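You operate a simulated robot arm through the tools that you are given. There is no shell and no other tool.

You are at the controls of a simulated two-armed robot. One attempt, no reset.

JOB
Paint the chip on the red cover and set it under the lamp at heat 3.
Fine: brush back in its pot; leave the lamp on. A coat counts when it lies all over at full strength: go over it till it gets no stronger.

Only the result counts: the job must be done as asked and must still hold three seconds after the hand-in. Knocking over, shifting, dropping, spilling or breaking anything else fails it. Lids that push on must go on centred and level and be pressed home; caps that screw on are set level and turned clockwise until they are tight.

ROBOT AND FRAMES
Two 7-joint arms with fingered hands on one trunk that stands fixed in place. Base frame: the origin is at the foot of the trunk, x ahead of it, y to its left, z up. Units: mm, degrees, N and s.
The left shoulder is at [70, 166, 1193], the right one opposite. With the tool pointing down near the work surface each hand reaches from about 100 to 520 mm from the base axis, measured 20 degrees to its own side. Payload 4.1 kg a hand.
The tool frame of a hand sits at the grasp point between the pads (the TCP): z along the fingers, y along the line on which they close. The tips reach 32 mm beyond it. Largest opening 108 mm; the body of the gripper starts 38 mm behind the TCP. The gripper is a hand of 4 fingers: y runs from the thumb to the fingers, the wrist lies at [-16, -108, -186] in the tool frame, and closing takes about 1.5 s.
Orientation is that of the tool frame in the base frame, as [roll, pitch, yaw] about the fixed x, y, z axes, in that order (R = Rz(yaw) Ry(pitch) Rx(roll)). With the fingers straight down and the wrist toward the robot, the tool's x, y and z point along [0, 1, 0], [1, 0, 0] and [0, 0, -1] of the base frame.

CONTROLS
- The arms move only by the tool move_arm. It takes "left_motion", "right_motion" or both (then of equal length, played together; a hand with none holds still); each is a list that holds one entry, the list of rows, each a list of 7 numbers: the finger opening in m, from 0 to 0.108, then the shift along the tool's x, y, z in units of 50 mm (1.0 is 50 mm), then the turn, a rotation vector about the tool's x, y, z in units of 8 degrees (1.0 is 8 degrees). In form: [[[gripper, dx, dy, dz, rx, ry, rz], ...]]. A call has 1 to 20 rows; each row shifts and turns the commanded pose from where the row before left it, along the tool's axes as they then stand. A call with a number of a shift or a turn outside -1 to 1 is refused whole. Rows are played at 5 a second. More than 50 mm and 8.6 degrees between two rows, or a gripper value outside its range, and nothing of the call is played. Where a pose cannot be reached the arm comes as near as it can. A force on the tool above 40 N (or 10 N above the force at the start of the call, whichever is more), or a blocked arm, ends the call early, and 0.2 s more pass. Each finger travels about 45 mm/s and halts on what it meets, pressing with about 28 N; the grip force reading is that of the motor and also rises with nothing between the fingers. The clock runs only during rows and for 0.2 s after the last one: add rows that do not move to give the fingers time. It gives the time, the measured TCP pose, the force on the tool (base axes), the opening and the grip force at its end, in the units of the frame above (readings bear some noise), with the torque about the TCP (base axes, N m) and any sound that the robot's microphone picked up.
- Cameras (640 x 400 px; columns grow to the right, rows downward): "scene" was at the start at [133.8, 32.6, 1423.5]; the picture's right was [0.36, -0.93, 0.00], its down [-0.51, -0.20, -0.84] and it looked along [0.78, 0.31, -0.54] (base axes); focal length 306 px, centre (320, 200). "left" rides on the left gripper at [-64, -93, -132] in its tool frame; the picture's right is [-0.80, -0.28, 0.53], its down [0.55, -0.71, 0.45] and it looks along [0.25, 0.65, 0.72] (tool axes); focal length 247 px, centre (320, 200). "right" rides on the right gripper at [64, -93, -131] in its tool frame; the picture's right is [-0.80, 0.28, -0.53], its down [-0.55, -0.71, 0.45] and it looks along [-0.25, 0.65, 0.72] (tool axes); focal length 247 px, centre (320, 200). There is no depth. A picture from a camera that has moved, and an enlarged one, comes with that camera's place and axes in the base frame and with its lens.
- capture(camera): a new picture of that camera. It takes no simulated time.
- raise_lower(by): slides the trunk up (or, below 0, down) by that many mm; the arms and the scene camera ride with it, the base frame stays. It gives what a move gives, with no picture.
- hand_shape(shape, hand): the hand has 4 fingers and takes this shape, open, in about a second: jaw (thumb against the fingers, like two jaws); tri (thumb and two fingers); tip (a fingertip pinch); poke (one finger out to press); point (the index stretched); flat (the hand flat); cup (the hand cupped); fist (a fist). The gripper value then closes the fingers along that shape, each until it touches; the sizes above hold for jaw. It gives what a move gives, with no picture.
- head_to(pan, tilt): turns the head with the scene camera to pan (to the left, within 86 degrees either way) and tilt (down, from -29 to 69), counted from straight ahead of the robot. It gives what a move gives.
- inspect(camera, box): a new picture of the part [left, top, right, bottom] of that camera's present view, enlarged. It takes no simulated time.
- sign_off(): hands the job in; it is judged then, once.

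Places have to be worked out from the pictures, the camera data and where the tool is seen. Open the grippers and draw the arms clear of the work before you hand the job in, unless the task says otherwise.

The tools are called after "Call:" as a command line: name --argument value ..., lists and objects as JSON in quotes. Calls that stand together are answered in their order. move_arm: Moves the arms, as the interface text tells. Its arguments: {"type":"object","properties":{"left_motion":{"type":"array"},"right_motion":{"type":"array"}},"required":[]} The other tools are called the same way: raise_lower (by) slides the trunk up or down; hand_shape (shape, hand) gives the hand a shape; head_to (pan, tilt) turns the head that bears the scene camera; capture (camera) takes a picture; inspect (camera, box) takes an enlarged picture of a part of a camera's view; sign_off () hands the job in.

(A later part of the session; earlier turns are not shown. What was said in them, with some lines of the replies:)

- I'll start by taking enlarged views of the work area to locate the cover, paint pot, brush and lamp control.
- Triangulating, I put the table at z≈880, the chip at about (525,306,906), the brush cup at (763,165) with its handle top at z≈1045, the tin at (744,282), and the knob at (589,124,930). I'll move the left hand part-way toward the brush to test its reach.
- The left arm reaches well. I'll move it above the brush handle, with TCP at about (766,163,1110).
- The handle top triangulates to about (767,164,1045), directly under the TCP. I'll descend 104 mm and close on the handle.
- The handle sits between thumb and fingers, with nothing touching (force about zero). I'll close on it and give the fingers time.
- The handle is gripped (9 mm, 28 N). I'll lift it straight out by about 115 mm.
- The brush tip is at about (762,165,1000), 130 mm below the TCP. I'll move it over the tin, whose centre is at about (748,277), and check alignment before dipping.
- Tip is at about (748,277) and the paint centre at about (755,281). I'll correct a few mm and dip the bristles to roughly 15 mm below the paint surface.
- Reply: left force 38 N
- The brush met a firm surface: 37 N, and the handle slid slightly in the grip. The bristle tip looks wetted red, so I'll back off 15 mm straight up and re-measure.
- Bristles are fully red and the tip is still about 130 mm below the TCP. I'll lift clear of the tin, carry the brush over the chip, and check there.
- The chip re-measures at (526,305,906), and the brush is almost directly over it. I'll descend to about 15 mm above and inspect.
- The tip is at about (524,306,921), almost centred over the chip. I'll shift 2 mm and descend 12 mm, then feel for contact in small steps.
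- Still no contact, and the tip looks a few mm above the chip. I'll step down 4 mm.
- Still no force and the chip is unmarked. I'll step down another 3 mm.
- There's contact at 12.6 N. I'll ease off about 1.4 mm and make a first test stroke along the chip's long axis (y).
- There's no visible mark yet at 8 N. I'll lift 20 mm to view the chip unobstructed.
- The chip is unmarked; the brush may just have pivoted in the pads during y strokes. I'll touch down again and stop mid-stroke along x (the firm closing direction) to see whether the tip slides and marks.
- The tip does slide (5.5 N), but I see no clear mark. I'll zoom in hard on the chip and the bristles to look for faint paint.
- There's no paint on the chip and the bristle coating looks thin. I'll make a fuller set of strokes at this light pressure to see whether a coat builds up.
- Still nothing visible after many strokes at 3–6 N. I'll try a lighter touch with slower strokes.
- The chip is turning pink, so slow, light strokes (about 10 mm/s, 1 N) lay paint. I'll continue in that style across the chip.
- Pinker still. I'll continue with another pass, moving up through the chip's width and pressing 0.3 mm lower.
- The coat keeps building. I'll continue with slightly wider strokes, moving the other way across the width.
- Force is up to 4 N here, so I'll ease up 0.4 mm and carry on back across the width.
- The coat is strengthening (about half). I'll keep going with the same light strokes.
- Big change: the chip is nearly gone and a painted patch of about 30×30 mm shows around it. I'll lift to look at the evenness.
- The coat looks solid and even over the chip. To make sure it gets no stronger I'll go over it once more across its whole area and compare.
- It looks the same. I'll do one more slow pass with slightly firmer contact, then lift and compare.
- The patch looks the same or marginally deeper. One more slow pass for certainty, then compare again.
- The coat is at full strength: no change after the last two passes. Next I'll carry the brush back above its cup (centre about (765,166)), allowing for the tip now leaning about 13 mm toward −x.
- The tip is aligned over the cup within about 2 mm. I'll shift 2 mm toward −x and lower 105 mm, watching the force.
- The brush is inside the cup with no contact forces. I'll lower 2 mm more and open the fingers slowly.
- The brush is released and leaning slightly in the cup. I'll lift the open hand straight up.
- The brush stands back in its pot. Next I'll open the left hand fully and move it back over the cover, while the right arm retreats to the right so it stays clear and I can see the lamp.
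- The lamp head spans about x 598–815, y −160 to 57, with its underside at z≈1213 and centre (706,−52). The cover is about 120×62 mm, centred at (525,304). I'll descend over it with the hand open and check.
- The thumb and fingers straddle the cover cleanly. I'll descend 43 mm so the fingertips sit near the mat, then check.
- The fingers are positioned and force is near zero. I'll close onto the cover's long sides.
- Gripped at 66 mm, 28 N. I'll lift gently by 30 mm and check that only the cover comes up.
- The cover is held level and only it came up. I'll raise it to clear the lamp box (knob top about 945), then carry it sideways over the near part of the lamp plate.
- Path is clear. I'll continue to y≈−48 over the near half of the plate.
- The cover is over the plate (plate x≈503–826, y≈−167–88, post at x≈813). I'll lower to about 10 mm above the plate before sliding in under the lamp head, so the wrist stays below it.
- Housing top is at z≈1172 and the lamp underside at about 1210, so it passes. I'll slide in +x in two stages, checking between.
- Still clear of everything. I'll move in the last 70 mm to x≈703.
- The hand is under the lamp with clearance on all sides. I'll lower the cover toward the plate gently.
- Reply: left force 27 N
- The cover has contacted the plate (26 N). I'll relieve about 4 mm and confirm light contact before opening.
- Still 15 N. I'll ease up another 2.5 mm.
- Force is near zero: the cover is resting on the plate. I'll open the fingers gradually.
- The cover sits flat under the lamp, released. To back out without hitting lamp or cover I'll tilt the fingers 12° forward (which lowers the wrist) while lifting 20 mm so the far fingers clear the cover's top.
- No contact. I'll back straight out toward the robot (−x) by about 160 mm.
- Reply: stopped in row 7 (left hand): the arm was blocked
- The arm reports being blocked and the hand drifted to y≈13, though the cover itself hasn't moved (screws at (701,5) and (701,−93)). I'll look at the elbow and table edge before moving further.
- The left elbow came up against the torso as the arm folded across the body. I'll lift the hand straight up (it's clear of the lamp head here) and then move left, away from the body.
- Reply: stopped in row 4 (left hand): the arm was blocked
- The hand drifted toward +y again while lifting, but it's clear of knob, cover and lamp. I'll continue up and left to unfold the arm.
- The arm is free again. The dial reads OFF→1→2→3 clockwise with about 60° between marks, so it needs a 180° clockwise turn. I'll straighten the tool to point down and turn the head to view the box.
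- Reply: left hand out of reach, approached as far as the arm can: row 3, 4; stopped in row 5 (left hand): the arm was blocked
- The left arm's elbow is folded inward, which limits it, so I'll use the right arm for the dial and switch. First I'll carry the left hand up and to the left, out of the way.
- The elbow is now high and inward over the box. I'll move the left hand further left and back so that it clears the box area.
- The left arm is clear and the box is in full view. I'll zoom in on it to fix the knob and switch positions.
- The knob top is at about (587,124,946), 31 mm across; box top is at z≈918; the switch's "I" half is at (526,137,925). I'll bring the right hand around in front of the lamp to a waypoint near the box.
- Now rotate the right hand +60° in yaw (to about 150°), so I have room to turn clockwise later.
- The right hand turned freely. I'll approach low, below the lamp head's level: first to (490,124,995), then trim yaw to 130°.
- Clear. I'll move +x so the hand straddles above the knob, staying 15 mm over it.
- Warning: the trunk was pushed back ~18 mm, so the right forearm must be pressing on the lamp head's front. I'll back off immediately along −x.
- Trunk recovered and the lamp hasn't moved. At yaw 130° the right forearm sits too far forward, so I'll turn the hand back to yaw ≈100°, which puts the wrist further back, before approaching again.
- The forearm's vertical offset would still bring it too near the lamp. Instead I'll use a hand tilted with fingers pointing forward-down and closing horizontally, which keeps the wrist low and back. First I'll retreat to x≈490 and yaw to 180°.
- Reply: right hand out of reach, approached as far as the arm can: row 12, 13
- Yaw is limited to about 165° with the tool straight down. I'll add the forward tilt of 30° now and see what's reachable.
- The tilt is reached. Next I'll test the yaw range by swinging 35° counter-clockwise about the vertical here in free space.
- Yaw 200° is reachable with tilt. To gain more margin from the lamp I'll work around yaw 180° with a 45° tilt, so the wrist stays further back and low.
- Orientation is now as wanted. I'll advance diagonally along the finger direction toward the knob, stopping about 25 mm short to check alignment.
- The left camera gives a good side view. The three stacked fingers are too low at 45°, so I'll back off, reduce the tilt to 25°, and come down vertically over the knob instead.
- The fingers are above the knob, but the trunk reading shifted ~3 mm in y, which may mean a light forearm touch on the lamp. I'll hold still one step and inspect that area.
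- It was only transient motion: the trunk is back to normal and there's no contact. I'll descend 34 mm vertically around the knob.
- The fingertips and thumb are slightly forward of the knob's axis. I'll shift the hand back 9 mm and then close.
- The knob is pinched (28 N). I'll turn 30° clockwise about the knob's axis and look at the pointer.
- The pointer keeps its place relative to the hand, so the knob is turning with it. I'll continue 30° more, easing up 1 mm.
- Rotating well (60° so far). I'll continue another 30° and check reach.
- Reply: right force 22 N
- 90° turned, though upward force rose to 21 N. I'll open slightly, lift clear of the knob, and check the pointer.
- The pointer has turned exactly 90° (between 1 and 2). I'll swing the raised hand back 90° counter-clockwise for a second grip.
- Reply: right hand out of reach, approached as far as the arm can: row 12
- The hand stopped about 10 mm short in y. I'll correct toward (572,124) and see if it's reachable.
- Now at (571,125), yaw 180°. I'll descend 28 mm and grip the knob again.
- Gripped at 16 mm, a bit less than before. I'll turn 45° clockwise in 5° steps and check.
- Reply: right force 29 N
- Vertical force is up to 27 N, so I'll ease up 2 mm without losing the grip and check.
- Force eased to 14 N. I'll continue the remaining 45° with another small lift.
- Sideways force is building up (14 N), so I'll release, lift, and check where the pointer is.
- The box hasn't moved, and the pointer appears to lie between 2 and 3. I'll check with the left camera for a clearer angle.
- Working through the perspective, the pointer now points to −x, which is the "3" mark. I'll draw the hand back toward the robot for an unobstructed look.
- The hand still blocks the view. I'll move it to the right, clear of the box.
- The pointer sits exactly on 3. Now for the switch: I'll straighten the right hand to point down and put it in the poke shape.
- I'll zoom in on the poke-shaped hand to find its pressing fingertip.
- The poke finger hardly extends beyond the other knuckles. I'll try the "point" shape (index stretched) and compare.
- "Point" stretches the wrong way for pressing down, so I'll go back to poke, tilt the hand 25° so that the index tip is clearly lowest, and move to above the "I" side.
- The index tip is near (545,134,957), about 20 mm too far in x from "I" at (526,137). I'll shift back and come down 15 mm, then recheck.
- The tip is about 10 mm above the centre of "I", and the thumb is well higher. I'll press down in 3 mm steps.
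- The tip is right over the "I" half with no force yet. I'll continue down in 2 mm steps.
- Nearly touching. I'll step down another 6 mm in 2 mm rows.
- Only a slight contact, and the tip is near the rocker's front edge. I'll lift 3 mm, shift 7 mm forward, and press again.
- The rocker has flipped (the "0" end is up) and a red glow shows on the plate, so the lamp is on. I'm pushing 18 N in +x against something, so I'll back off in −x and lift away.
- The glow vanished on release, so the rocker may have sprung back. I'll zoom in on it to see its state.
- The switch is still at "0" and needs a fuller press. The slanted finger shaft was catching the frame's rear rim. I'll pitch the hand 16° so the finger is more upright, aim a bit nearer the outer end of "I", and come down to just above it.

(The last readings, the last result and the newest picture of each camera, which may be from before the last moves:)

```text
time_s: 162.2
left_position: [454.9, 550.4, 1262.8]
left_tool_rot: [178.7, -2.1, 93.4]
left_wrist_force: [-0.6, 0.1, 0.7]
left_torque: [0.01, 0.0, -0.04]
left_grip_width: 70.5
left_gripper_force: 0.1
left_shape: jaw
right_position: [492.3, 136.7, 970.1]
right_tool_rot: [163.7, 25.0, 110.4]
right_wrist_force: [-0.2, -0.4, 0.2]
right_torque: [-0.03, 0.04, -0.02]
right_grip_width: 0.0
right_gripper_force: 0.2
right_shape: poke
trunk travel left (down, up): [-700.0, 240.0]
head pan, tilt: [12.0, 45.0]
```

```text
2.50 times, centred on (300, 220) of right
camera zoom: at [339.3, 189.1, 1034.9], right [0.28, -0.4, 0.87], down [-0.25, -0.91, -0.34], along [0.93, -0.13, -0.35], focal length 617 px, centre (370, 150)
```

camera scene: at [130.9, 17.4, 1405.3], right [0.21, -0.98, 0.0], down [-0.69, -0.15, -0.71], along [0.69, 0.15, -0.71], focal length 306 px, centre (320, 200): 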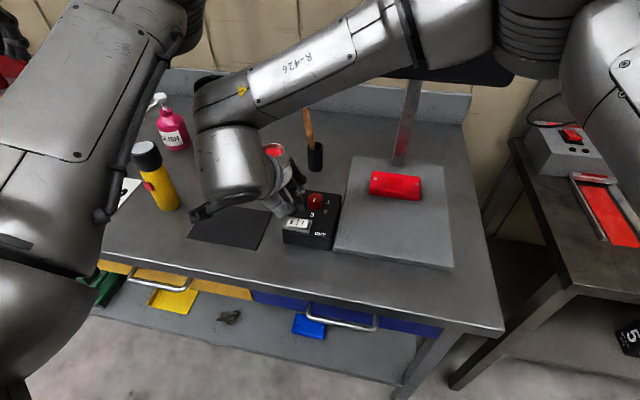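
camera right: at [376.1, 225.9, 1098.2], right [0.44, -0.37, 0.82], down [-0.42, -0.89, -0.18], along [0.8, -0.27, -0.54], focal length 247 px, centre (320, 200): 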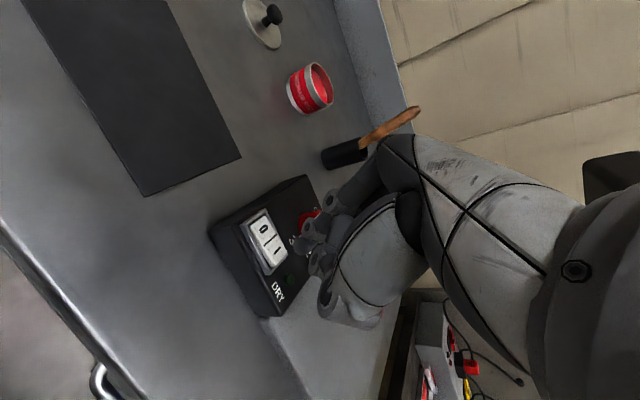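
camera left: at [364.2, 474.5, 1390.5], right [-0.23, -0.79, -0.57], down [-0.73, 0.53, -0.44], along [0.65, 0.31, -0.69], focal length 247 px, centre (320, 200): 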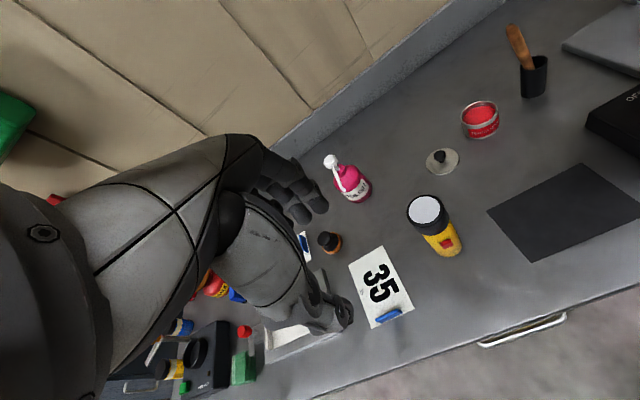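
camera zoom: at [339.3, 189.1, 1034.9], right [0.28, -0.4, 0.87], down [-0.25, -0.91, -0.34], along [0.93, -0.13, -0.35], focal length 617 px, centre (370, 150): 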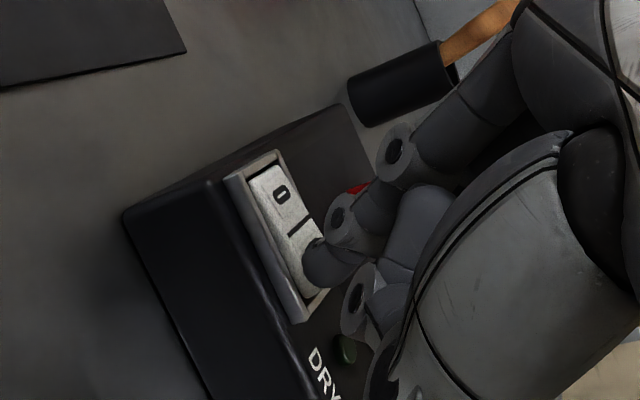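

I need the tip's position more exactly here, so I'll zoom in on the rocker from both cameras.

Call:
inspect --camera "scene" --box '[295, 205, 330, 240]'

Call:
inspect --camera "right" --box '[265, 200, 325, 270]'

```text
11.43 times, centred on (312, 222) of scene
camera zoom: at [130.2, 17.2, 1405.4], right [0.21, -0.98, 0.0], down [-0.69, -0.15, -0.71], along [0.69, 0.15, -0.71], focal length 3492 px, centre (406, -57)
```

zoom: 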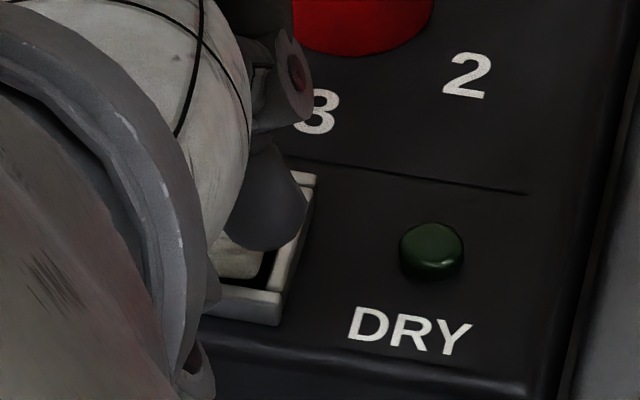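

```text
5.71 times, centred on (295, 235) of right
camera zoom: at [339.3, 189.1, 1034.9], right [0.28, -0.4, 0.87], down [-0.25, -0.91, -0.34], along [0.93, -0.13, -0.35], focal length 1411 px, centre (463, 0)
```

zoom: 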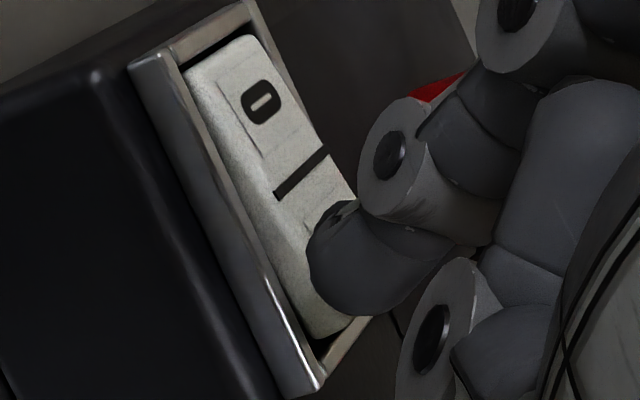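

The tip is at about (523,128), a little too close to the outer rim. I'll shift +4 mm in y and press down in 2 mm steps.

Call:
move_arm --right_motion '[[[0.0, 0.068, 0.036, -0.022, 0, 0, 0], [0.0, 0.0169, -0.01, 0.0348, 0, 0, 0], [0.0, 0.0169, -0.01, 0.0348, 0, 0, 0], [0.0, 0.0169, -0.01, 0.0348, 0, 0, 0], [0.0, 0, 0, 0, 0, 0, 0]]]'

Call:
inspect --camera "scene" --box '[270, 170, 350, 260]'

Call:
inspect --camera "right" --box '[265, 200, 325, 270]'

```text
time_s: 163.4
left_position: [457.0, 551.0, 1263.1]
left_tool_rot: [178.8, -2.2, 93.4]
left_wrist_force: [0.6, -0.1, 0.2]
left_torque: [-0.02, 0.02, 0.0]
left_grip_width: 70.2
left_gripper_force: 0.1
left_shape: jaw
right_position: [491.6, 141.7, 965.1]
right_tool_rot: [163.8, 25.0, 110.4]
right_wrist_force: [-0.5, 0.3, 1.2]
right_torque: [-0.04, -0.01, 0.02]
right_grip_width: 0.0
right_gripper_force: 0.1
right_shape: poke
trunk travel left (down, up): [-700.0, 240.0]
head pan, tilt: [12.0, 45.0]
```

```text
4.44 times, centred on (310, 215) of scene
camera zoom: at [130.4, 17.1, 1405.4], right [0.21, -0.98, 0.0], down [-0.69, -0.15, -0.71], along [0.69, 0.15, -0.71], focal length 1358 px, centre (364, 133)
```

zoom: 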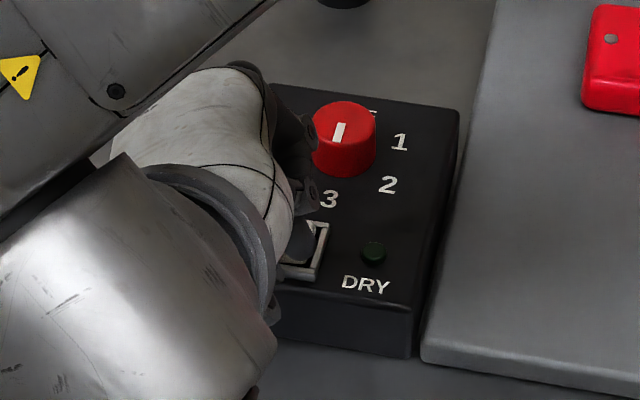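

```text
5.71 times, centred on (295, 235) of right
camera zoom: at [339.0, 192.7, 1029.2], right [0.28, -0.4, 0.87], down [-0.25, -0.91, -0.34], along [0.93, -0.13, -0.36], focal length 1411 px, centre (463, 0)
```

zoom: 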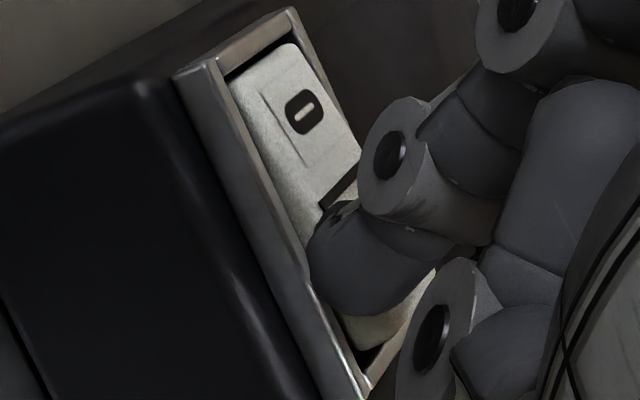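

Contact is starting (1.2 N). I'll keep pressing in 2 mm steps.

Call:
move_arm --right_motion '[[[0.0, 0.0169, -0.01, 0.0348, 0, 0, 0], [0.0, 0.0169, -0.01, 0.0348, 0, 0, 0], [0.0, 0.0169, -0.01, 0.0348, 0, 0, 0], [0.0, 0, 0, 0, 0, 0, 0]]]'

Call:
inspect --camera "scene" --box '[270, 170, 350, 260]'

Call:
inspect --camera "right" --box '[265, 200, 325, 270]'

Call:
capture --camera "scene"

```text
time_s: 164.4
left_position: [455.8, 550.4, 1262.5]
left_tool_rot: [178.7, -2.1, 93.4]
left_wrist_force: [0.1, 0.2, 0.8]
left_torque: [0.01, 0.0, 0.01]
left_grip_width: 70.6
left_gripper_force: 0.1
left_shape: jaw
right_position: [491.5, 140.8, 959.3]
right_tool_rot: [163.7, 25.0, 110.4]
right_wrist_force: [-0.1, -0.8, 0.5]
right_torque: [-0.04, -0.01, 0.03]
right_grip_width: 0.3
right_gripper_force: 0.0
right_shape: poke
trunk travel left (down, up): [-700.0, 240.0]
head pan, tilt: [12.0, 45.0]
```

```text
4.44 times, centred on (310, 215) of scene
camera zoom: at [130.4, 17.2, 1405.4], right [0.21, -0.98, 0.0], down [-0.69, -0.15, -0.71], along [0.69, 0.15, -0.71], focal length 1358 px, centre (364, 133)
```

zoom: 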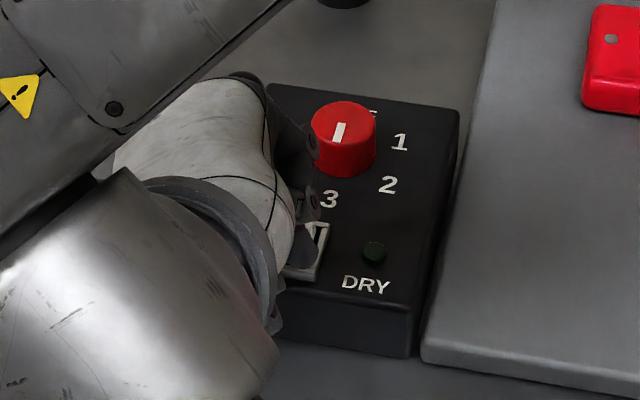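

```text
5.71 times, centred on (295, 235) of right
camera zoom: at [339.2, 192.6, 1023.4], right [0.28, -0.4, 0.87], down [-0.25, -0.91, -0.34], along [0.93, -0.13, -0.36], focal length 1411 px, centre (463, 0)
```

zoom: 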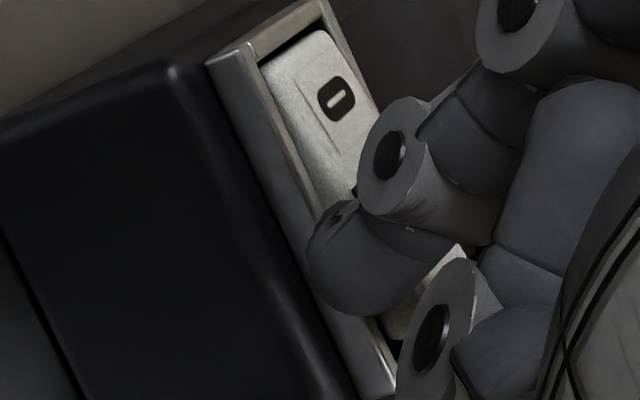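

```text
taken
camera scene: at [130.4, 17.2, 1405.4], right [0.21, -0.98, 0.0], down [-0.69, -0.15, -0.71], along [0.69, 0.15, -0.71], focal length 306 px, centre (320, 200)
```

scene: 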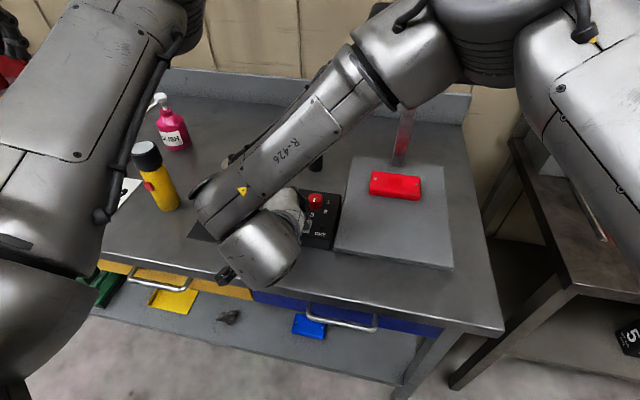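

Still light. I'll continue pressing another 6 mm.

Call:
move_arm --right_motion '[[[0.0, 0.0169, -0.01, 0.0348, 0, 0, 0], [0.0, 0.0169, -0.01, 0.0348, 0, 0, 0], [0.0, 0.0169, -0.01, 0.0348, 0, 0, 0], [0.0, 0, 0, 0, 0, 0, 0]]]'

Call:
inspect --camera "scene" --box '[270, 170, 350, 260]'

Call:
inspect --camera "right" --box '[265, 200, 325, 270]'

```text
time_s: 165.4
left_position: [455.5, 549.2, 1263.4]
left_tool_rot: [178.6, -2.1, 93.3]
left_wrist_force: [-0.4, -0.2, -0.8]
left_torque: [-0.01, 0.0, -0.02]
left_grip_width: 70.3
left_gripper_force: 0.1
left_shape: jaw
right_position: [491.4, 141.2, 954.2]
right_tool_rot: [163.7, 25.0, 110.3]
right_wrist_force: [0.1, -1.0, 3.8]
right_torque: [0.03, -0.04, 0.0]
right_grip_width: 0.2
right_gripper_force: 0.0
right_shape: poke
trunk travel left (down, up): [-700.0, 240.0]
head pan, tilt: [12.0, 45.0]
```

```text
4.44 times, centred on (310, 215) of scene
camera zoom: at [130.0, 17.1, 1405.5], right [0.21, -0.98, 0.0], down [-0.69, -0.15, -0.71], along [0.69, 0.15, -0.71], focal length 1358 px, centre (364, 133)
```

zoom: 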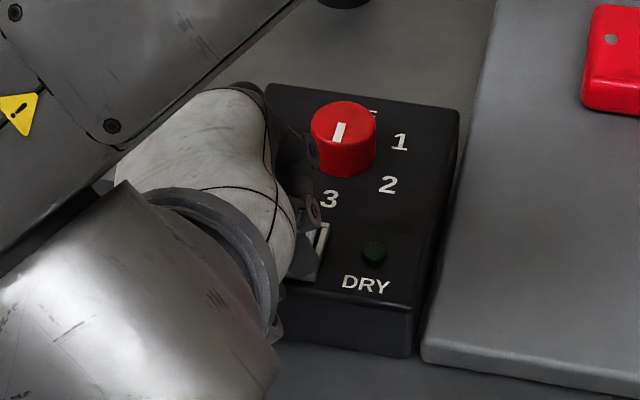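

```text
5.71 times, centred on (295, 235) of right
camera zoom: at [339.1, 192.5, 1017.9], right [0.28, -0.4, 0.87], down [-0.25, -0.91, -0.34], along [0.93, -0.13, -0.35], focal length 1411 px, centre (463, 0)
```

zoom: 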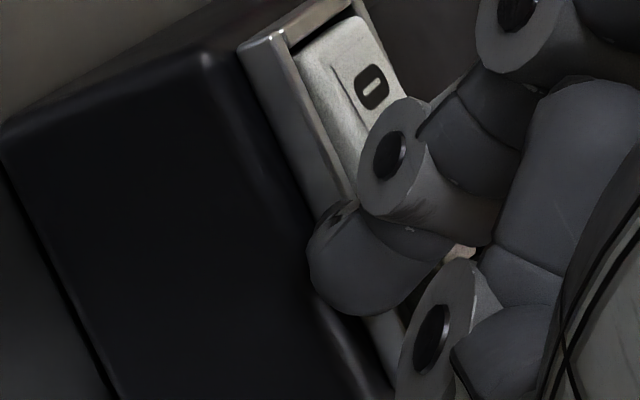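

Pressure is building (3.8 N). I'll press 4 mm further.

Call:
move_arm --right_motion '[[[0.0, 0.0169, -0.01, 0.0348, 0, 0, 0], [0.0, 0.0169, -0.01, 0.0348, 0, 0, 0], [0.0, 0, 0, 0, 0, 0, 0]]]'

Call:
inspect --camera "right" --box '[265, 200, 325, 270]'

Call:
capture --camera "scene"

```text
time_s: 166.2
left_position: [453.0, 549.9, 1264.8]
left_tool_rot: [178.5, -2.2, 93.4]
left_wrist_force: [-0.2, -0.9, -0.5]
left_torque: [0.01, -0.01, 0.0]
left_grip_width: 70.2
left_gripper_force: 0.0
left_shape: jaw
right_position: [490.3, 140.1, 952.9]
right_tool_rot: [163.3, 25.0, 110.1]
right_wrist_force: [0.6, 1.7, 38.1]
right_torque: [0.22, -0.39, -0.01]
right_grip_width: 0.0
right_gripper_force: 0.0
right_shape: poke
trunk travel left (down, up): [-700.0, 240.0]
head pan, tilt: [12.0, 45.0]
```

```text
5.71 times, centred on (295, 235) of right
camera zoom: at [337.6, 192.0, 1016.5], right [0.27, -0.4, 0.87], down [-0.25, -0.91, -0.34], along [0.93, -0.13, -0.35], focal length 1411 px, centre (463, 0)
```

zoom: 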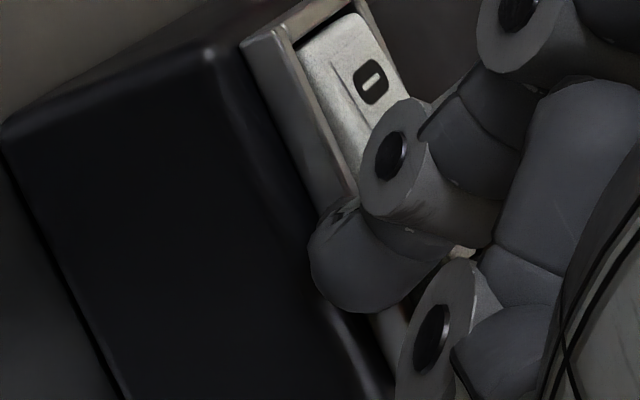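

```text
taken
camera scene: at [126.5, 16.2, 1406.3], right [0.21, -0.98, 0.0], down [-0.69, -0.15, -0.71], along [0.69, 0.15, -0.71], focal length 306 px, centre (320, 200)
```

scene: 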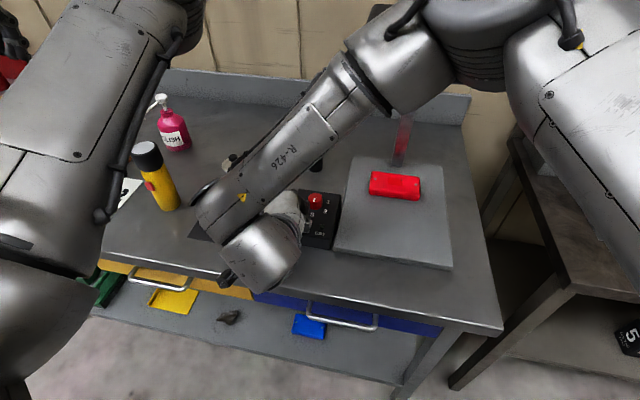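

The hard stop (38 N) came from other knuckles on the box's front edge, not the rocker. I'll lift off, undo the pitch, and repeat the first approach, which did flip the switch, but press straight down and deeper.

Call:
move_arm --right_motion '[[[0.0, -0.0845, 0.05, -0.174, 0, 0, 0], [0.0, -0.0845, 0.05, -0.174, 0, 0, 0], [0.0, -0.0845, 0.05, -0.174, 0, 0, 0], [0.0, 0, 0.116, -0.056, 1.0, 0, 0], [0.0, 0, 0.116, -0.056, 1.0, 0, 0], [0.0, 0, 0, 0, 0, 0, 0]]]'

Call:
inspect --camera "scene" --box '[270, 170, 350, 260]'

Call:
inspect --camera "right" --box '[220, 140, 380, 300]'

```text
time_s: 167.7
left_position: [455.8, 549.6, 1262.1]
left_tool_rot: [178.7, -2.1, 93.4]
left_wrist_force: [0.2, 0.3, 0.5]
left_torque: [-0.03, 0.0, -0.03]
left_grip_width: 70.4
left_gripper_force: 0.1
left_shape: jaw
right_position: [500.3, 146.0, 987.9]
right_tool_rot: [179.9, 24.9, 110.4]
right_wrist_force: [0.8, 0.2, -0.1]
right_torque: [-0.01, -0.02, -0.02]
right_grip_width: 0.0
right_gripper_force: 0.1
right_shape: poke
trunk travel left (down, up): [-700.0, 240.0]
head pan, tilt: [12.0, 45.0]
```

```text
4.44 times, centred on (310, 215) of scene
camera zoom: at [129.9, 17.3, 1405.5], right [0.21, -0.98, 0.0], down [-0.69, -0.15, -0.71], along [0.69, 0.15, -0.71], focal length 1358 px, centre (364, 133)
```

zoom: 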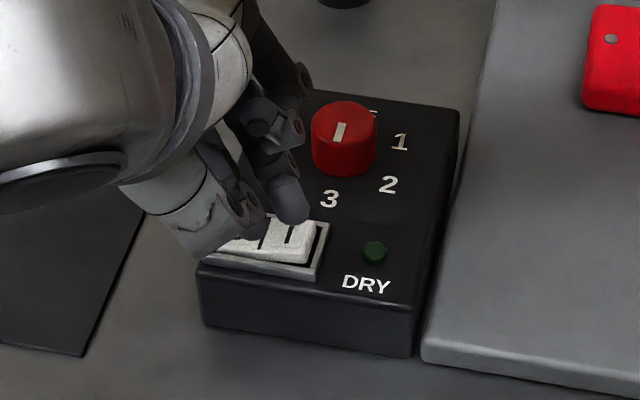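

```text
2.50 times, centred on (300, 220) of right
camera zoom: at [373.0, 222.6, 1078.9], right [0.44, -0.37, 0.82], down [-0.42, -0.89, -0.18], along [0.79, -0.27, -0.54], focal length 617 px, centre (370, 150)
```

zoom: 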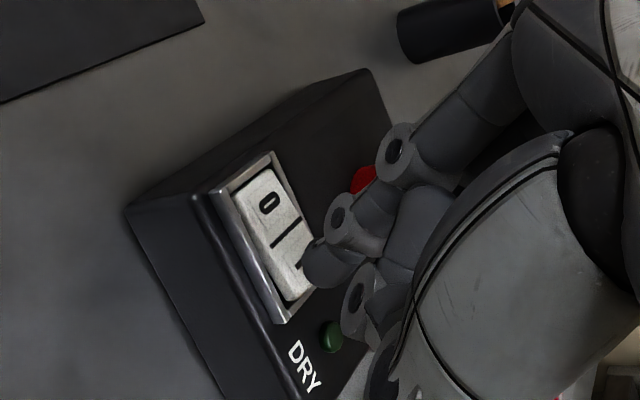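

Box hasn't moved. I'll shift +3 mm in x, come down 24 mm, then press in 2 mm steps.

Call:
move_arm --right_motion '[[[0.0, -0.019, 0.056, 0.009, 0, 0, 0], [0.0, 0.1015, 0, 0.2175, 0, 0, 0], [0.0, 0.1015, 0, 0.2175, 0, 0, 0], [0.0, 0.017, 0, 0.036, 0, 0, 0], [0.0, 0.017, 0, 0.036, 0, 0, 0], [0.0, 0.017, 0, 0.036, 0, 0, 0], [0.0, 0, 0, 0, 0, 0, 0]]]'

Call:
inspect --camera "scene" --box '[270, 170, 350, 260]'

Call:
inspect --camera "right" --box '[265, 200, 325, 270]'

```text
time_s: 169.2
left_position: [454.4, 549.3, 1262.5]
left_tool_rot: [178.6, -2.1, 93.4]
left_wrist_force: [-0.9, 0.5, 0.1]
left_torque: [0.01, -0.01, 0.0]
left_grip_width: 70.2
left_gripper_force: 0.0
left_shape: jaw
right_position: [502.0, 146.8, 957.7]
right_tool_rot: [179.6, 25.0, 110.4]
right_wrist_force: [-4.8, 0.5, 4.8]
right_torque: [-0.02, 0.07, -0.01]
right_grip_width: 0.0
right_gripper_force: 0.0
right_shape: poke
trunk travel left (down, up): [-700.0, 240.0]
head pan, tilt: [12.0, 45.0]
```

```text
4.44 times, centred on (310, 215) of scene
camera zoom: at [129.1, 17.1, 1405.6], right [0.21, -0.98, 0.0], down [-0.69, -0.15, -0.71], along [0.69, 0.15, -0.71], focal length 1358 px, centre (364, 133)
```

zoom: 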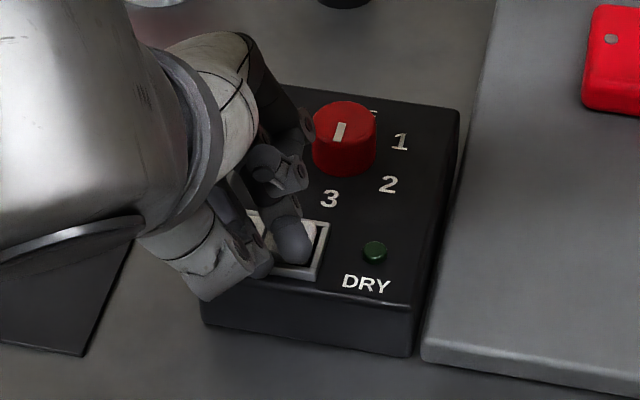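

```text
5.71 times, centred on (295, 235) of right
camera zoom: at [375.4, 222.7, 1049.4], right [0.44, -0.37, 0.82], down [-0.42, -0.89, -0.18], along [0.8, -0.27, -0.54], focal length 1411 px, centre (463, 0)
```

zoom: 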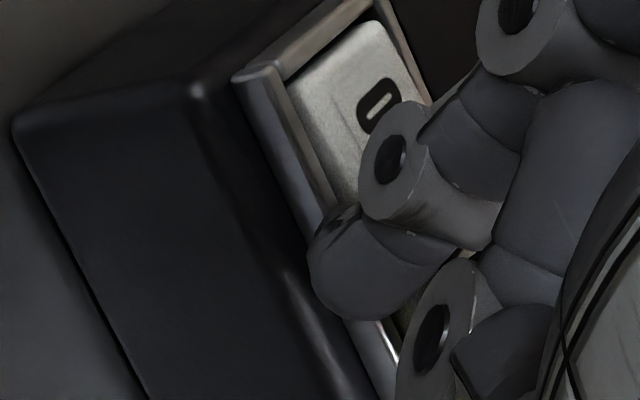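

Contact on the "I" plate is confirmed (about 5 N). I'll press on 4 mm more.

Call:
move_arm --right_motion '[[[0.0, 0.017, 0, 0.036, 0, 0, 0], [0.0, 0.017, 0, 0.036, 0, 0, 0], [0.0, 0, 0, 0, 0, 0, 0]]]'

Call:
inspect --camera "right" --box '[220, 140, 380, 300]'

Call:
inspect --camera "scene" --box '[270, 170, 350, 260]'

```text
time_s: 170.1
left_position: [453.3, 549.8, 1264.8]
left_tool_rot: [178.5, -2.3, 93.4]
left_wrist_force: [0.7, -0.5, 0.0]
left_torque: [0.01, 0.05, 0.01]
left_grip_width: 70.0
left_gripper_force: 0.0
left_shape: jaw
right_position: [501.9, 147.8, 955.1]
right_tool_rot: [179.5, 25.0, 110.2]
right_wrist_force: [-7.4, 0.3, 17.6]
right_torque: [0.0, 0.2, -0.02]
right_grip_width: 0.1
right_gripper_force: 0.2
right_shape: poke
trunk travel left (down, up): [-700.0, 240.0]
head pan, tilt: [12.0, 45.0]
```

```text
2.50 times, centred on (300, 220) of right
camera zoom: at [374.4, 222.5, 1046.6], right [0.43, -0.37, 0.82], down [-0.42, -0.89, -0.18], along [0.8, -0.27, -0.54], focal length 617 px, centre (370, 150)
```

zoom: 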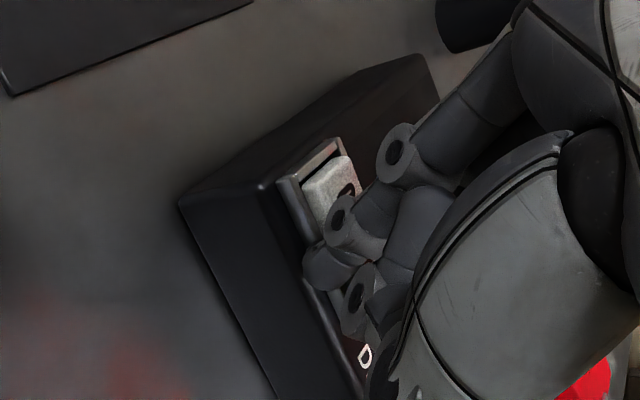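

```text
4.44 times, centred on (310, 215) of scene
camera zoom: at [127.3, 16.6, 1405.9], right [0.21, -0.98, 0.0], down [-0.69, -0.15, -0.71], along [0.69, 0.15, -0.71], focal length 1358 px, centre (364, 133)
```

zoom: 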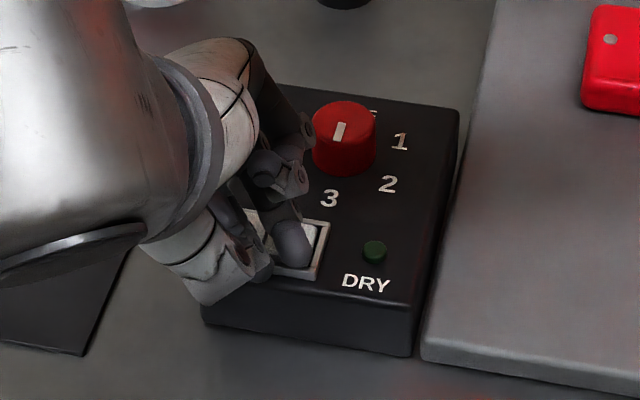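

The rocker flipped again and the glow is on at 17.6 N. This time I'll lift straight up, slowly.

Call:
move_arm --right_motion '[[[0.0, -0.017, 0, -0.036, 0, 0, 0], [0.0, -0.017, 0, -0.036, 0, 0, 0], [0.0, -0.017, 0, -0.036, 0, 0, 0], [0.0, 0, 0, 0, 0, 0, 0]]]'

Call:
inspect --camera "right" --box '[220, 140, 380, 300]'

Call:
inspect --camera "scene" --box '[270, 170, 350, 260]'

```text
time_s: 171.1
left_position: [455.5, 550.1, 1261.3]
left_tool_rot: [178.6, -2.1, 93.2]
left_wrist_force: [0.9, -0.4, -0.7]
left_torque: [-0.01, 0.02, -0.01]
left_grip_width: 70.1
left_gripper_force: 0.0
left_shape: jaw
right_position: [502.8, 147.1, 958.4]
right_tool_rot: [179.7, 25.0, 110.3]
right_wrist_force: [-3.0, -0.5, 0.3]
right_torque: [-0.01, 0.07, -0.05]
right_grip_width: 0.1
right_gripper_force: 0.1
right_shape: poke
trunk travel left (down, up): [-700.0, 240.0]
head pan, tilt: [12.0, 45.0]
```

```text
2.50 times, centred on (300, 220) of right
camera zoom: at [376.1, 222.5, 1051.0], right [0.44, -0.37, 0.82], down [-0.42, -0.89, -0.18], along [0.8, -0.27, -0.54], focal length 617 px, centre (370, 150)
```

zoom: 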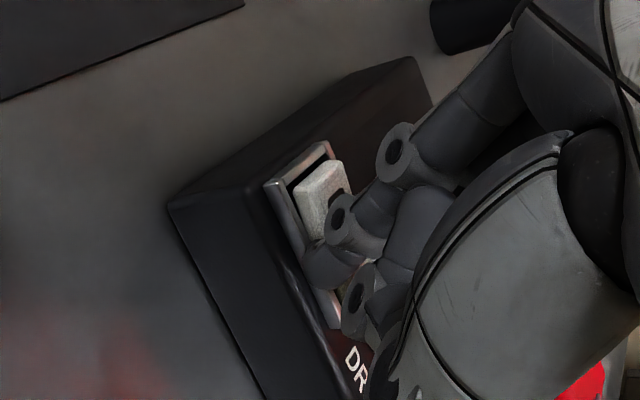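

```text
4.44 times, centred on (310, 215) of scene
camera zoom: at [129.9, 17.1, 1405.4], right [0.21, -0.98, 0.0], down [-0.69, -0.15, -0.71], along [0.69, 0.15, -0.71], focal length 1358 px, centre (364, 133)
```

zoom: 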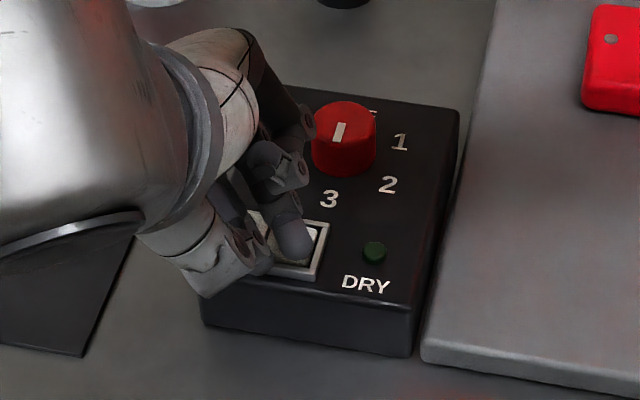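

The switch stays on with no vertical load. I'll keep lifting straight up in small steps and watch the rocker.

Call:
move_arm --right_motion '[[[0.0, -0.017, 0, -0.036, 0, 0, 0], [0.0, -0.017, 0, -0.036, 0, 0, 0], [0.0, -0.017, 0, -0.036, 0, 0, 0], [0.0, 0, 0, 0, 0, 0, 0]]]'

Call:
inspect --camera "right" --box '[220, 140, 380, 300]'

Call:
inspect --camera "scene" --box '[270, 170, 350, 260]'

```text
time_s: 172.1
left_position: [456.0, 549.0, 1261.4]
left_tool_rot: [178.7, -2.1, 93.3]
left_wrist_force: [-0.1, 0.1, -0.6]
left_torque: [-0.01, 0.01, 0.01]
left_grip_width: 70.6
left_gripper_force: 0.0
left_shape: jaw
right_position: [503.2, 146.8, 964.7]
right_tool_rot: [179.8, 25.0, 110.4]
right_wrist_force: [-0.1, 0.4, -0.3]
right_torque: [-0.04, 0.02, 0.0]
right_grip_width: 0.0
right_gripper_force: 0.1
right_shape: poke
trunk travel left (down, up): [-700.0, 240.0]
head pan, tilt: [12.0, 45.0]
```

```text
2.50 times, centred on (300, 220) of right
camera zoom: at [376.5, 222.7, 1056.7], right [0.44, -0.37, 0.82], down [-0.42, -0.89, -0.18], along [0.8, -0.27, -0.54], focal length 617 px, centre (370, 150)
```

zoom: 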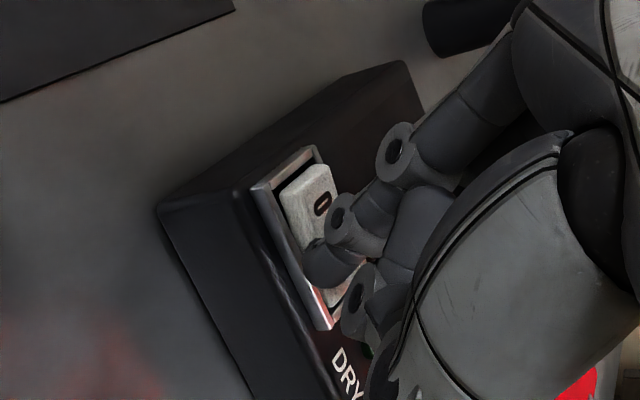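

```text
4.44 times, centred on (310, 215) of scene
camera zoom: at [130.5, 17.2, 1405.4], right [0.21, -0.98, 0.0], down [-0.69, -0.15, -0.71], along [0.69, 0.15, -0.71], focal length 1358 px, centre (364, 133)
```

zoom: 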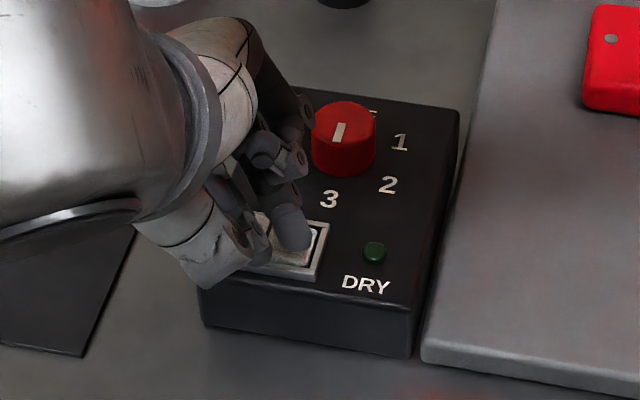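

The rocker stays latched on "I" with zero force. I'll lift the rest of the way up.

Call:
move_arm --right_motion '[[[0.0, -0.042, 0, -0.09, 0, 0, 0], [0.0, -0.085, 0, -0.18, 0, 0, 0], [0.0, -0.17, 0, -0.36, 0, 0, 0], [0.0, -0.17, 0, -0.36, 0, 0, 0], [0.0, 0, 0, 0, 0, 0, 0]]]'

Call:
inspect --camera "scene" --box '[270, 170, 350, 260]'

Call:
capture --camera "scene"

Call:
capture --camera "right"

```text
time_s: 173.2
left_position: [456.0, 550.5, 1263.6]
left_tool_rot: [178.8, -2.1, 93.3]
left_wrist_force: [-0.3, 0.6, -0.1]
left_torque: [0.0, -0.01, -0.01]
left_grip_width: 70.3
left_gripper_force: 0.0
left_shape: jaw
right_position: [503.5, 146.7, 1021.1]
right_tool_rot: [179.7, 25.0, 110.4]
right_wrist_force: [-0.4, 0.8, -0.5]
right_torque: [0.0, -0.04, -0.03]
right_grip_width: 0.3
right_gripper_force: 0.0
right_shape: poke
trunk travel left (down, up): [-700.0, 240.0]
head pan, tilt: [12.0, 45.0]
```

```text
4.44 times, centred on (310, 215) of scene
camera zoom: at [130.7, 17.4, 1405.4], right [0.21, -0.98, 0.0], down [-0.69, -0.15, -0.71], along [0.69, 0.15, -0.71], focal length 1358 px, centre (364, 133)
```

zoom: 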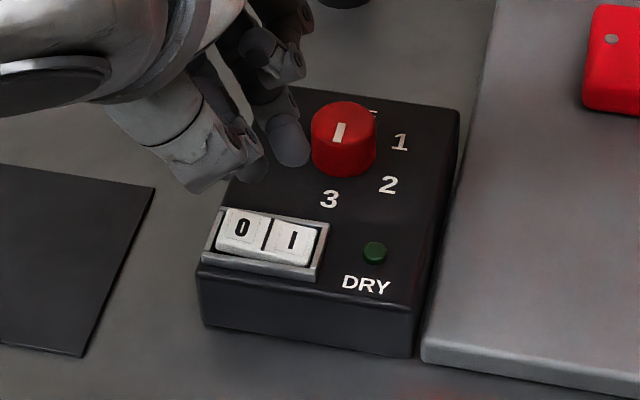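

```text
taken
camera scene: at [130.7, 17.4, 1405.4], right [0.21, -0.98, 0.0], down [-0.69, -0.15, -0.71], along [0.69, 0.15, -0.71], focal length 306 px, centre (320, 200)
```

scene: 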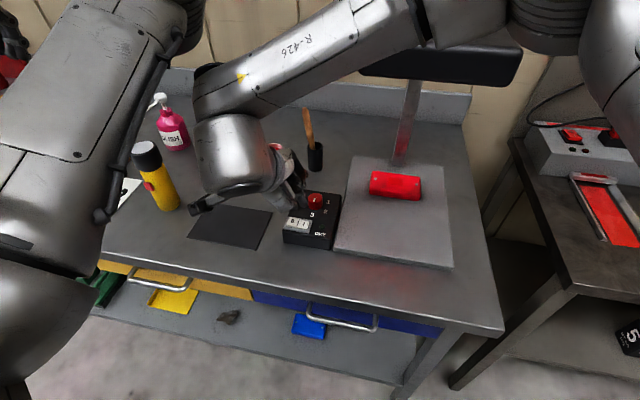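

```text
taken
camera right: at [376.6, 222.1, 1111.9], right [0.44, -0.37, 0.82], down [-0.42, -0.89, -0.18], along [0.8, -0.27, -0.54], focal length 247 px, centre (320, 200)
```

right: 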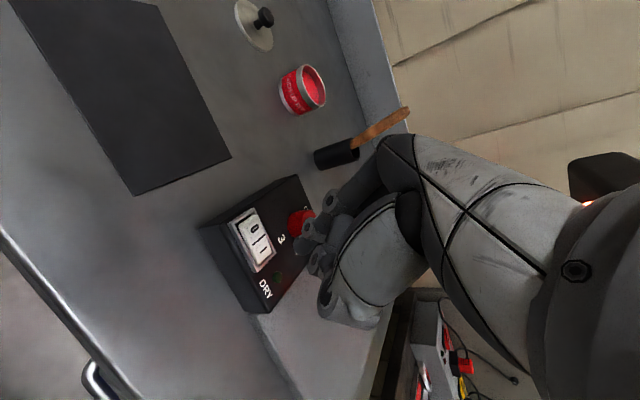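

The lamp is on (rocker latched at I, red glow visible) and the dial is at 3. I'll now retreat the right arm to the right along the earlier clear path.

Call:
move_arm --right_motion '[[[0.0, -0.502, -0.399, 0.058, 0, 0, 0], [0.0, -0.502, -0.399, 0.058, 0, 0, 0], [0.0, -0.502, -0.399, 0.058, 0, 0, 0], [0.0, -0.502, -0.399, 0.058, 0, 0, 0], [0.0, -0.502, -0.399, 0.058, 0, 0, 0], [0.0, 0, 0, 0, 0, 0.78, 0], [0.0, 0, 0, 0, 0, 0.78, 0], [0.0, 0, 0, 0, 0, 0.78, 0], [0.0, 0, 0, 0, 0, 0.78, 0], [0.0, 0, 0, 0, 0, 0, 0]]]'

Call:
capture --camera "scene"

```text
time_s: 175.4
left_position: [455.3, 550.6, 1263.1]
left_tool_rot: [178.8, -2.2, 93.4]
left_wrist_force: [0.2, 0.4, 1.1]
left_torque: [-0.03, 0.0, -0.01]
left_grip_width: 70.4
left_gripper_force: 0.0
left_shape: jaw
right_position: [450.8, 0.8, 1059.2]
right_tool_rot: [179.8, 0.1, 110.5]
right_wrist_force: [-0.2, 0.2, -0.8]
right_torque: [-0.07, 0.01, 0.0]
right_grip_width: 0.0
right_gripper_force: 0.1
right_shape: poke
trunk travel left (down, up): [-700.0, 240.0]
head pan, tilt: [12.0, 45.0]
```

```text
taken
camera scene: at [130.1, 18.0, 1405.4], right [0.21, -0.98, 0.0], down [-0.69, -0.15, -0.71], along [0.69, 0.15, -0.71], focal length 306 px, centre (320, 200)
```

scene: 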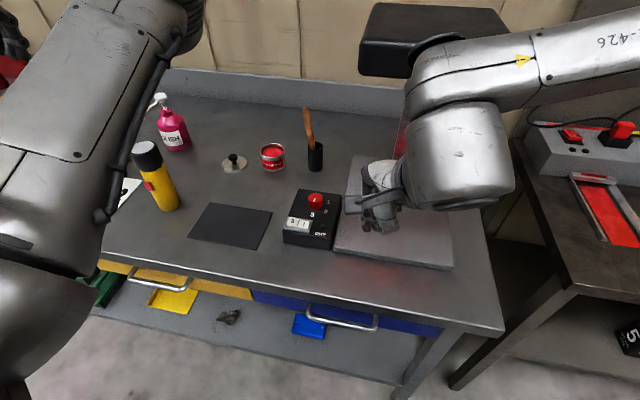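

Continue withdrawing the right arm up and to the right.

Call:
move_arm --right_motion '[[[0.0, -0.563, -0.362, -0.412, 0, 0, 0], [0.0, -0.563, -0.362, -0.412, 0, 0, 0], [0.0, -0.563, -0.362, -0.412, 0, 0, 0], [0.0, -0.563, -0.362, -0.412, 0, 0, 0], [0.0, -0.563, -0.362, -0.412, 0, 0, 0], [0.0, -0.563, -0.362, -0.412, 0, 0, 0], [0.0, -0.563, -0.362, -0.412, 0, 0, 0], [0.0, -0.563, -0.362, -0.412, 0, 0, 0], [0.0, -0.563, -0.362, -0.412, 0, 0, 0], [0.0, -0.563, -0.362, -0.412, 0, 0, 0], [0.0, 0, 0, 0, 0, 0, 0]]]'

Call:
hand_shape --hand "right" --shape "jaw"

Call:
capture --camera "scene"

Call:
inspect --camera "scene" --box '[270, 110, 470, 280]'

```text
time_s: 177.8
left_position: [457.5, 549.7, 1262.7]
left_tool_rot: [178.8, -2.3, 93.3]
left_wrist_force: [0.1, -0.1, -0.2]
left_torque: [0.04, -0.02, 0.02]
left_grip_width: 70.2
left_gripper_force: 0.1
left_shape: jaw
right_position: [380.2, -326.9, 1261.8]
right_tool_rot: [179.9, -0.1, 110.5]
right_wrist_force: [0.5, -0.6, 0.5]
right_torque: [-0.01, 0.03, -0.02]
right_grip_width: 0.3
right_gripper_force: 0.0
right_shape: poke
trunk travel left (down, up): [-700.0, 240.0]
head pan, tilt: [12.0, 45.0]
```

```text
time_s: 178.8
left_position: [456.0, 550.3, 1262.4]
left_tool_rot: [178.7, -2.2, 93.3]
left_wrist_force: [0.4, 0.2, 0.7]
left_torque: [-0.02, 0.0, 0.0]
left_grip_width: 70.2
left_gripper_force: 0.0
left_shape: jaw
right_position: [378.9, -326.0, 1262.5]
right_tool_rot: [179.8, 0.0, 110.6]
right_wrist_force: [-0.5, 0.2, 0.5]
right_torque: [-0.01, -0.01, 0.04]
right_grip_width: 107.8
right_gripper_force: 0.0
right_shape: jaw
trunk travel left (down, up): [-700.0, 240.0]
head pan, tilt: [12.0, 45.0]
```

```text
taken
camera scene: at [130.1, 17.0, 1405.4], right [0.21, -0.98, 0.0], down [-0.69, -0.15, -0.71], along [0.69, 0.15, -0.71], focal length 306 px, centre (320, 200)
```

scene: 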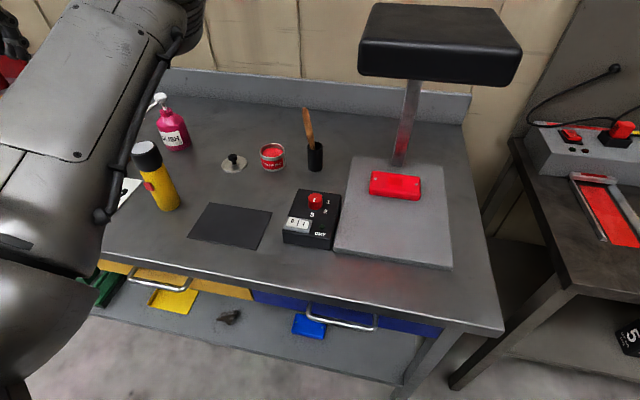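

```text
2.35 times, centred on (370, 195) of scene
camera zoom: at [130.1, 17.0, 1405.4], right [0.21, -0.98, 0.0], down [-0.69, -0.15, -0.71], along [0.69, 0.15, -0.71], focal length 719 px, centre (202, 212)
```

zoom: 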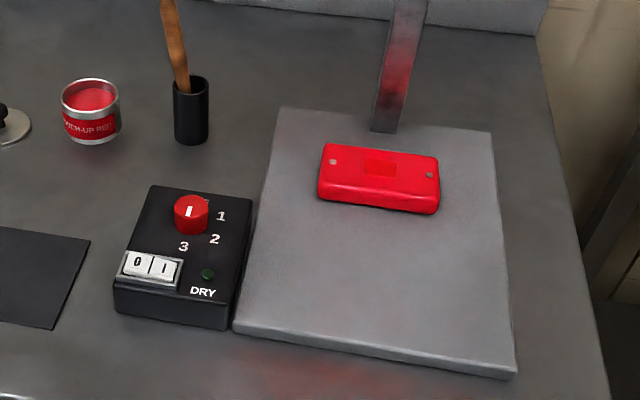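

Everything looks right: lamp on, dial at 3, cover under the lamp, brush in its pot. I'll open the left hand fully, wait a few seconds, and take final close-ups.

Call:
move_arm --left_motion '[[[0.1, 0, 0, 0, 0, 0, 0], [0.1, 0, 0, 0, 0, 0, 0], [0.1, 0, 0, 0, 0, 0, 0], [0.1, 0, 0, 0, 0, 0, 0], [0.1, 0, 0, 0, 0, 0, 0], [0.1, 0, 0, 0, 0, 0, 0], [0.1, 0, 0, 0, 0, 0, 0], [0.1, 0, 0, 0, 0, 0, 0], [0.1, 0, 0, 0, 0, 0, 0], [0.1, 0, 0, 0, 0, 0, 0], [0.1, 0, 0, 0, 0, 0, 0], [0.1, 0, 0, 0, 0, 0, 0], [0.1, 0, 0, 0, 0, 0, 0], [0.1, 0, 0, 0, 0, 0, 0], [0.1, 0, 0, 0, 0, 0, 0]]]'

Call:
inspect --camera "scene" --box '[360, 160, 430, 210]'

Call:
inspect --camera "scene" --box '[280, 180, 345, 250]'

Call:
inspect --camera "right" --box '[0, 0, 320, 220]'

Call:
inspect --camera "left" --box '[440, 0, 640, 160]'

```text
time_s: 181.9
left_position: [455.8, 549.7, 1262.8]
left_tool_rot: [178.7, -2.3, 93.4]
left_wrist_force: [-0.6, -0.4, 0.0]
left_torque: [-0.01, 0.0, 0.02]
left_grip_width: 99.8
left_gripper_force: 0.1
left_shape: jaw
right_position: [380.3, -327.1, 1263.5]
right_tool_rot: [179.8, 0.0, 110.5]
right_wrist_force: [0.0, 0.1, -0.6]
right_torque: [0.06, -0.02, -0.05]
right_grip_width: 107.7
right_gripper_force: 0.1
right_shape: jaw
trunk travel left (down, up): [-700.0, 240.0]
head pan, tilt: [12.0, 45.0]
```

```text
8.00 times, centred on (395, 185) of scene
camera zoom: at [130.3, 17.0, 1405.4], right [0.21, -0.98, 0.0], down [-0.69, -0.15, -0.71], along [0.69, 0.15, -0.71], focal length 2444 px, centre (-280, 320)
```

zoom: 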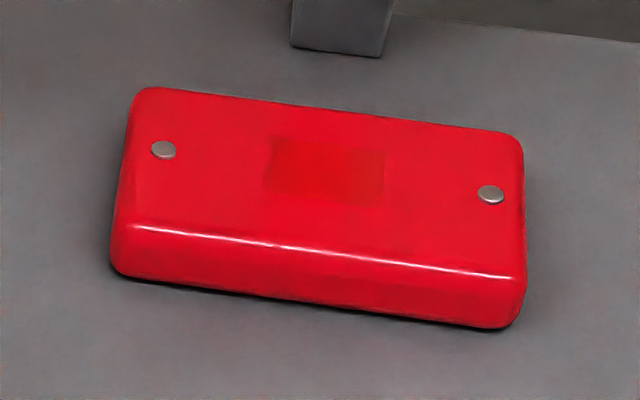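

```text
5.71 times, centred on (312, 215) of scene
camera zoom: at [130.3, 17.0, 1405.4], right [0.21, -0.98, 0.0], down [-0.69, -0.15, -0.71], along [0.69, 0.15, -0.71], focal length 1746 px, centre (363, 114)
```

zoom: 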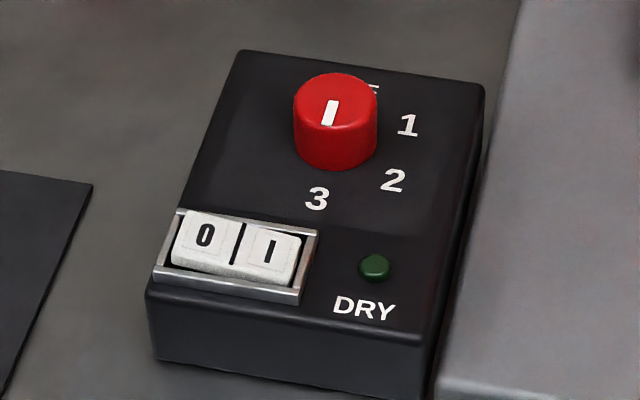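

```text
1.82 times, centred on (160, 110) of right
camera zoom: at [269.4, -298.0, 1394.1], right [0.54, -0.65, 0.53], down [-0.47, -0.76, -0.45], along [0.7, -0.01, -0.72], focal length 449 px, centre (611, 364)
```

zoom: 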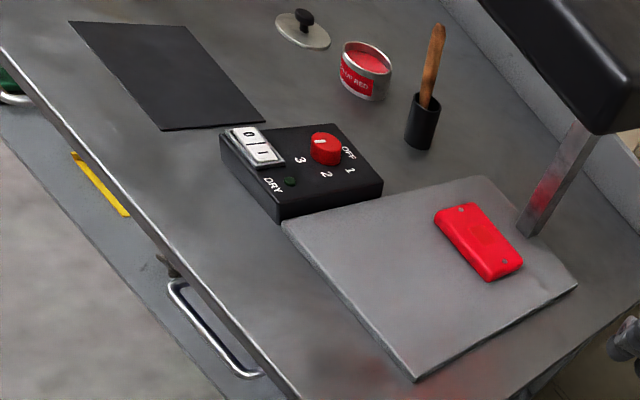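

```text
2.50 times, centred on (540, 80) of left
camera zoom: at [364.3, 475.1, 1390.3], right [-0.23, -0.79, -0.57], down [-0.73, 0.53, -0.44], along [0.65, 0.31, -0.69], focal length 617 px, centre (-230, 500)
```

zoom: 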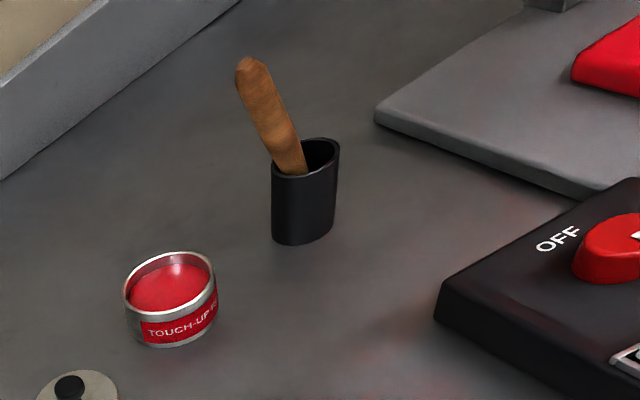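

All checks agree: the coat is solid and even, and the dial pointer is at 3, 180° from its OFF start. The switch is latched on "I" with the lamp glowing. The cover lies flat under the lamp head, the brush is in its pot, and both hands are open and clear. Handing in.

Call:
sign_off

```text
The job is handed in.
```

I painted the chip on the red cover and set the cover under the lamp, which is on at heat 3. I've handed the job in but haven't seen the verdict.

- **Coat:** the white chip is fully covered, and two more passes made it no stronger.
- **Cover:** it lies flat on the lamp plate, about under the middle of the lamp head.
- **Lamp:** the dial points at 3 and the switch is latched on "I", with a red glow showing. The DRY light had not come on when I last looked.
- **Brush:** it is back in its pot.
- **Arms:** both hands are open and clear of the work.

- **Lamp bump:** the right forearm pressed against the lamp head during one approach to the dial. I backed off at once, and the pictures showed no movement.
- **Box pressed:** the hand pushed on the lamp box with up to 38 N at the dial and switch. Its corners looked unmoved afterwards.
- **Tin:** the brush pressed on the paint tin with about 37 N when I dipped it. The tin stayed upright.
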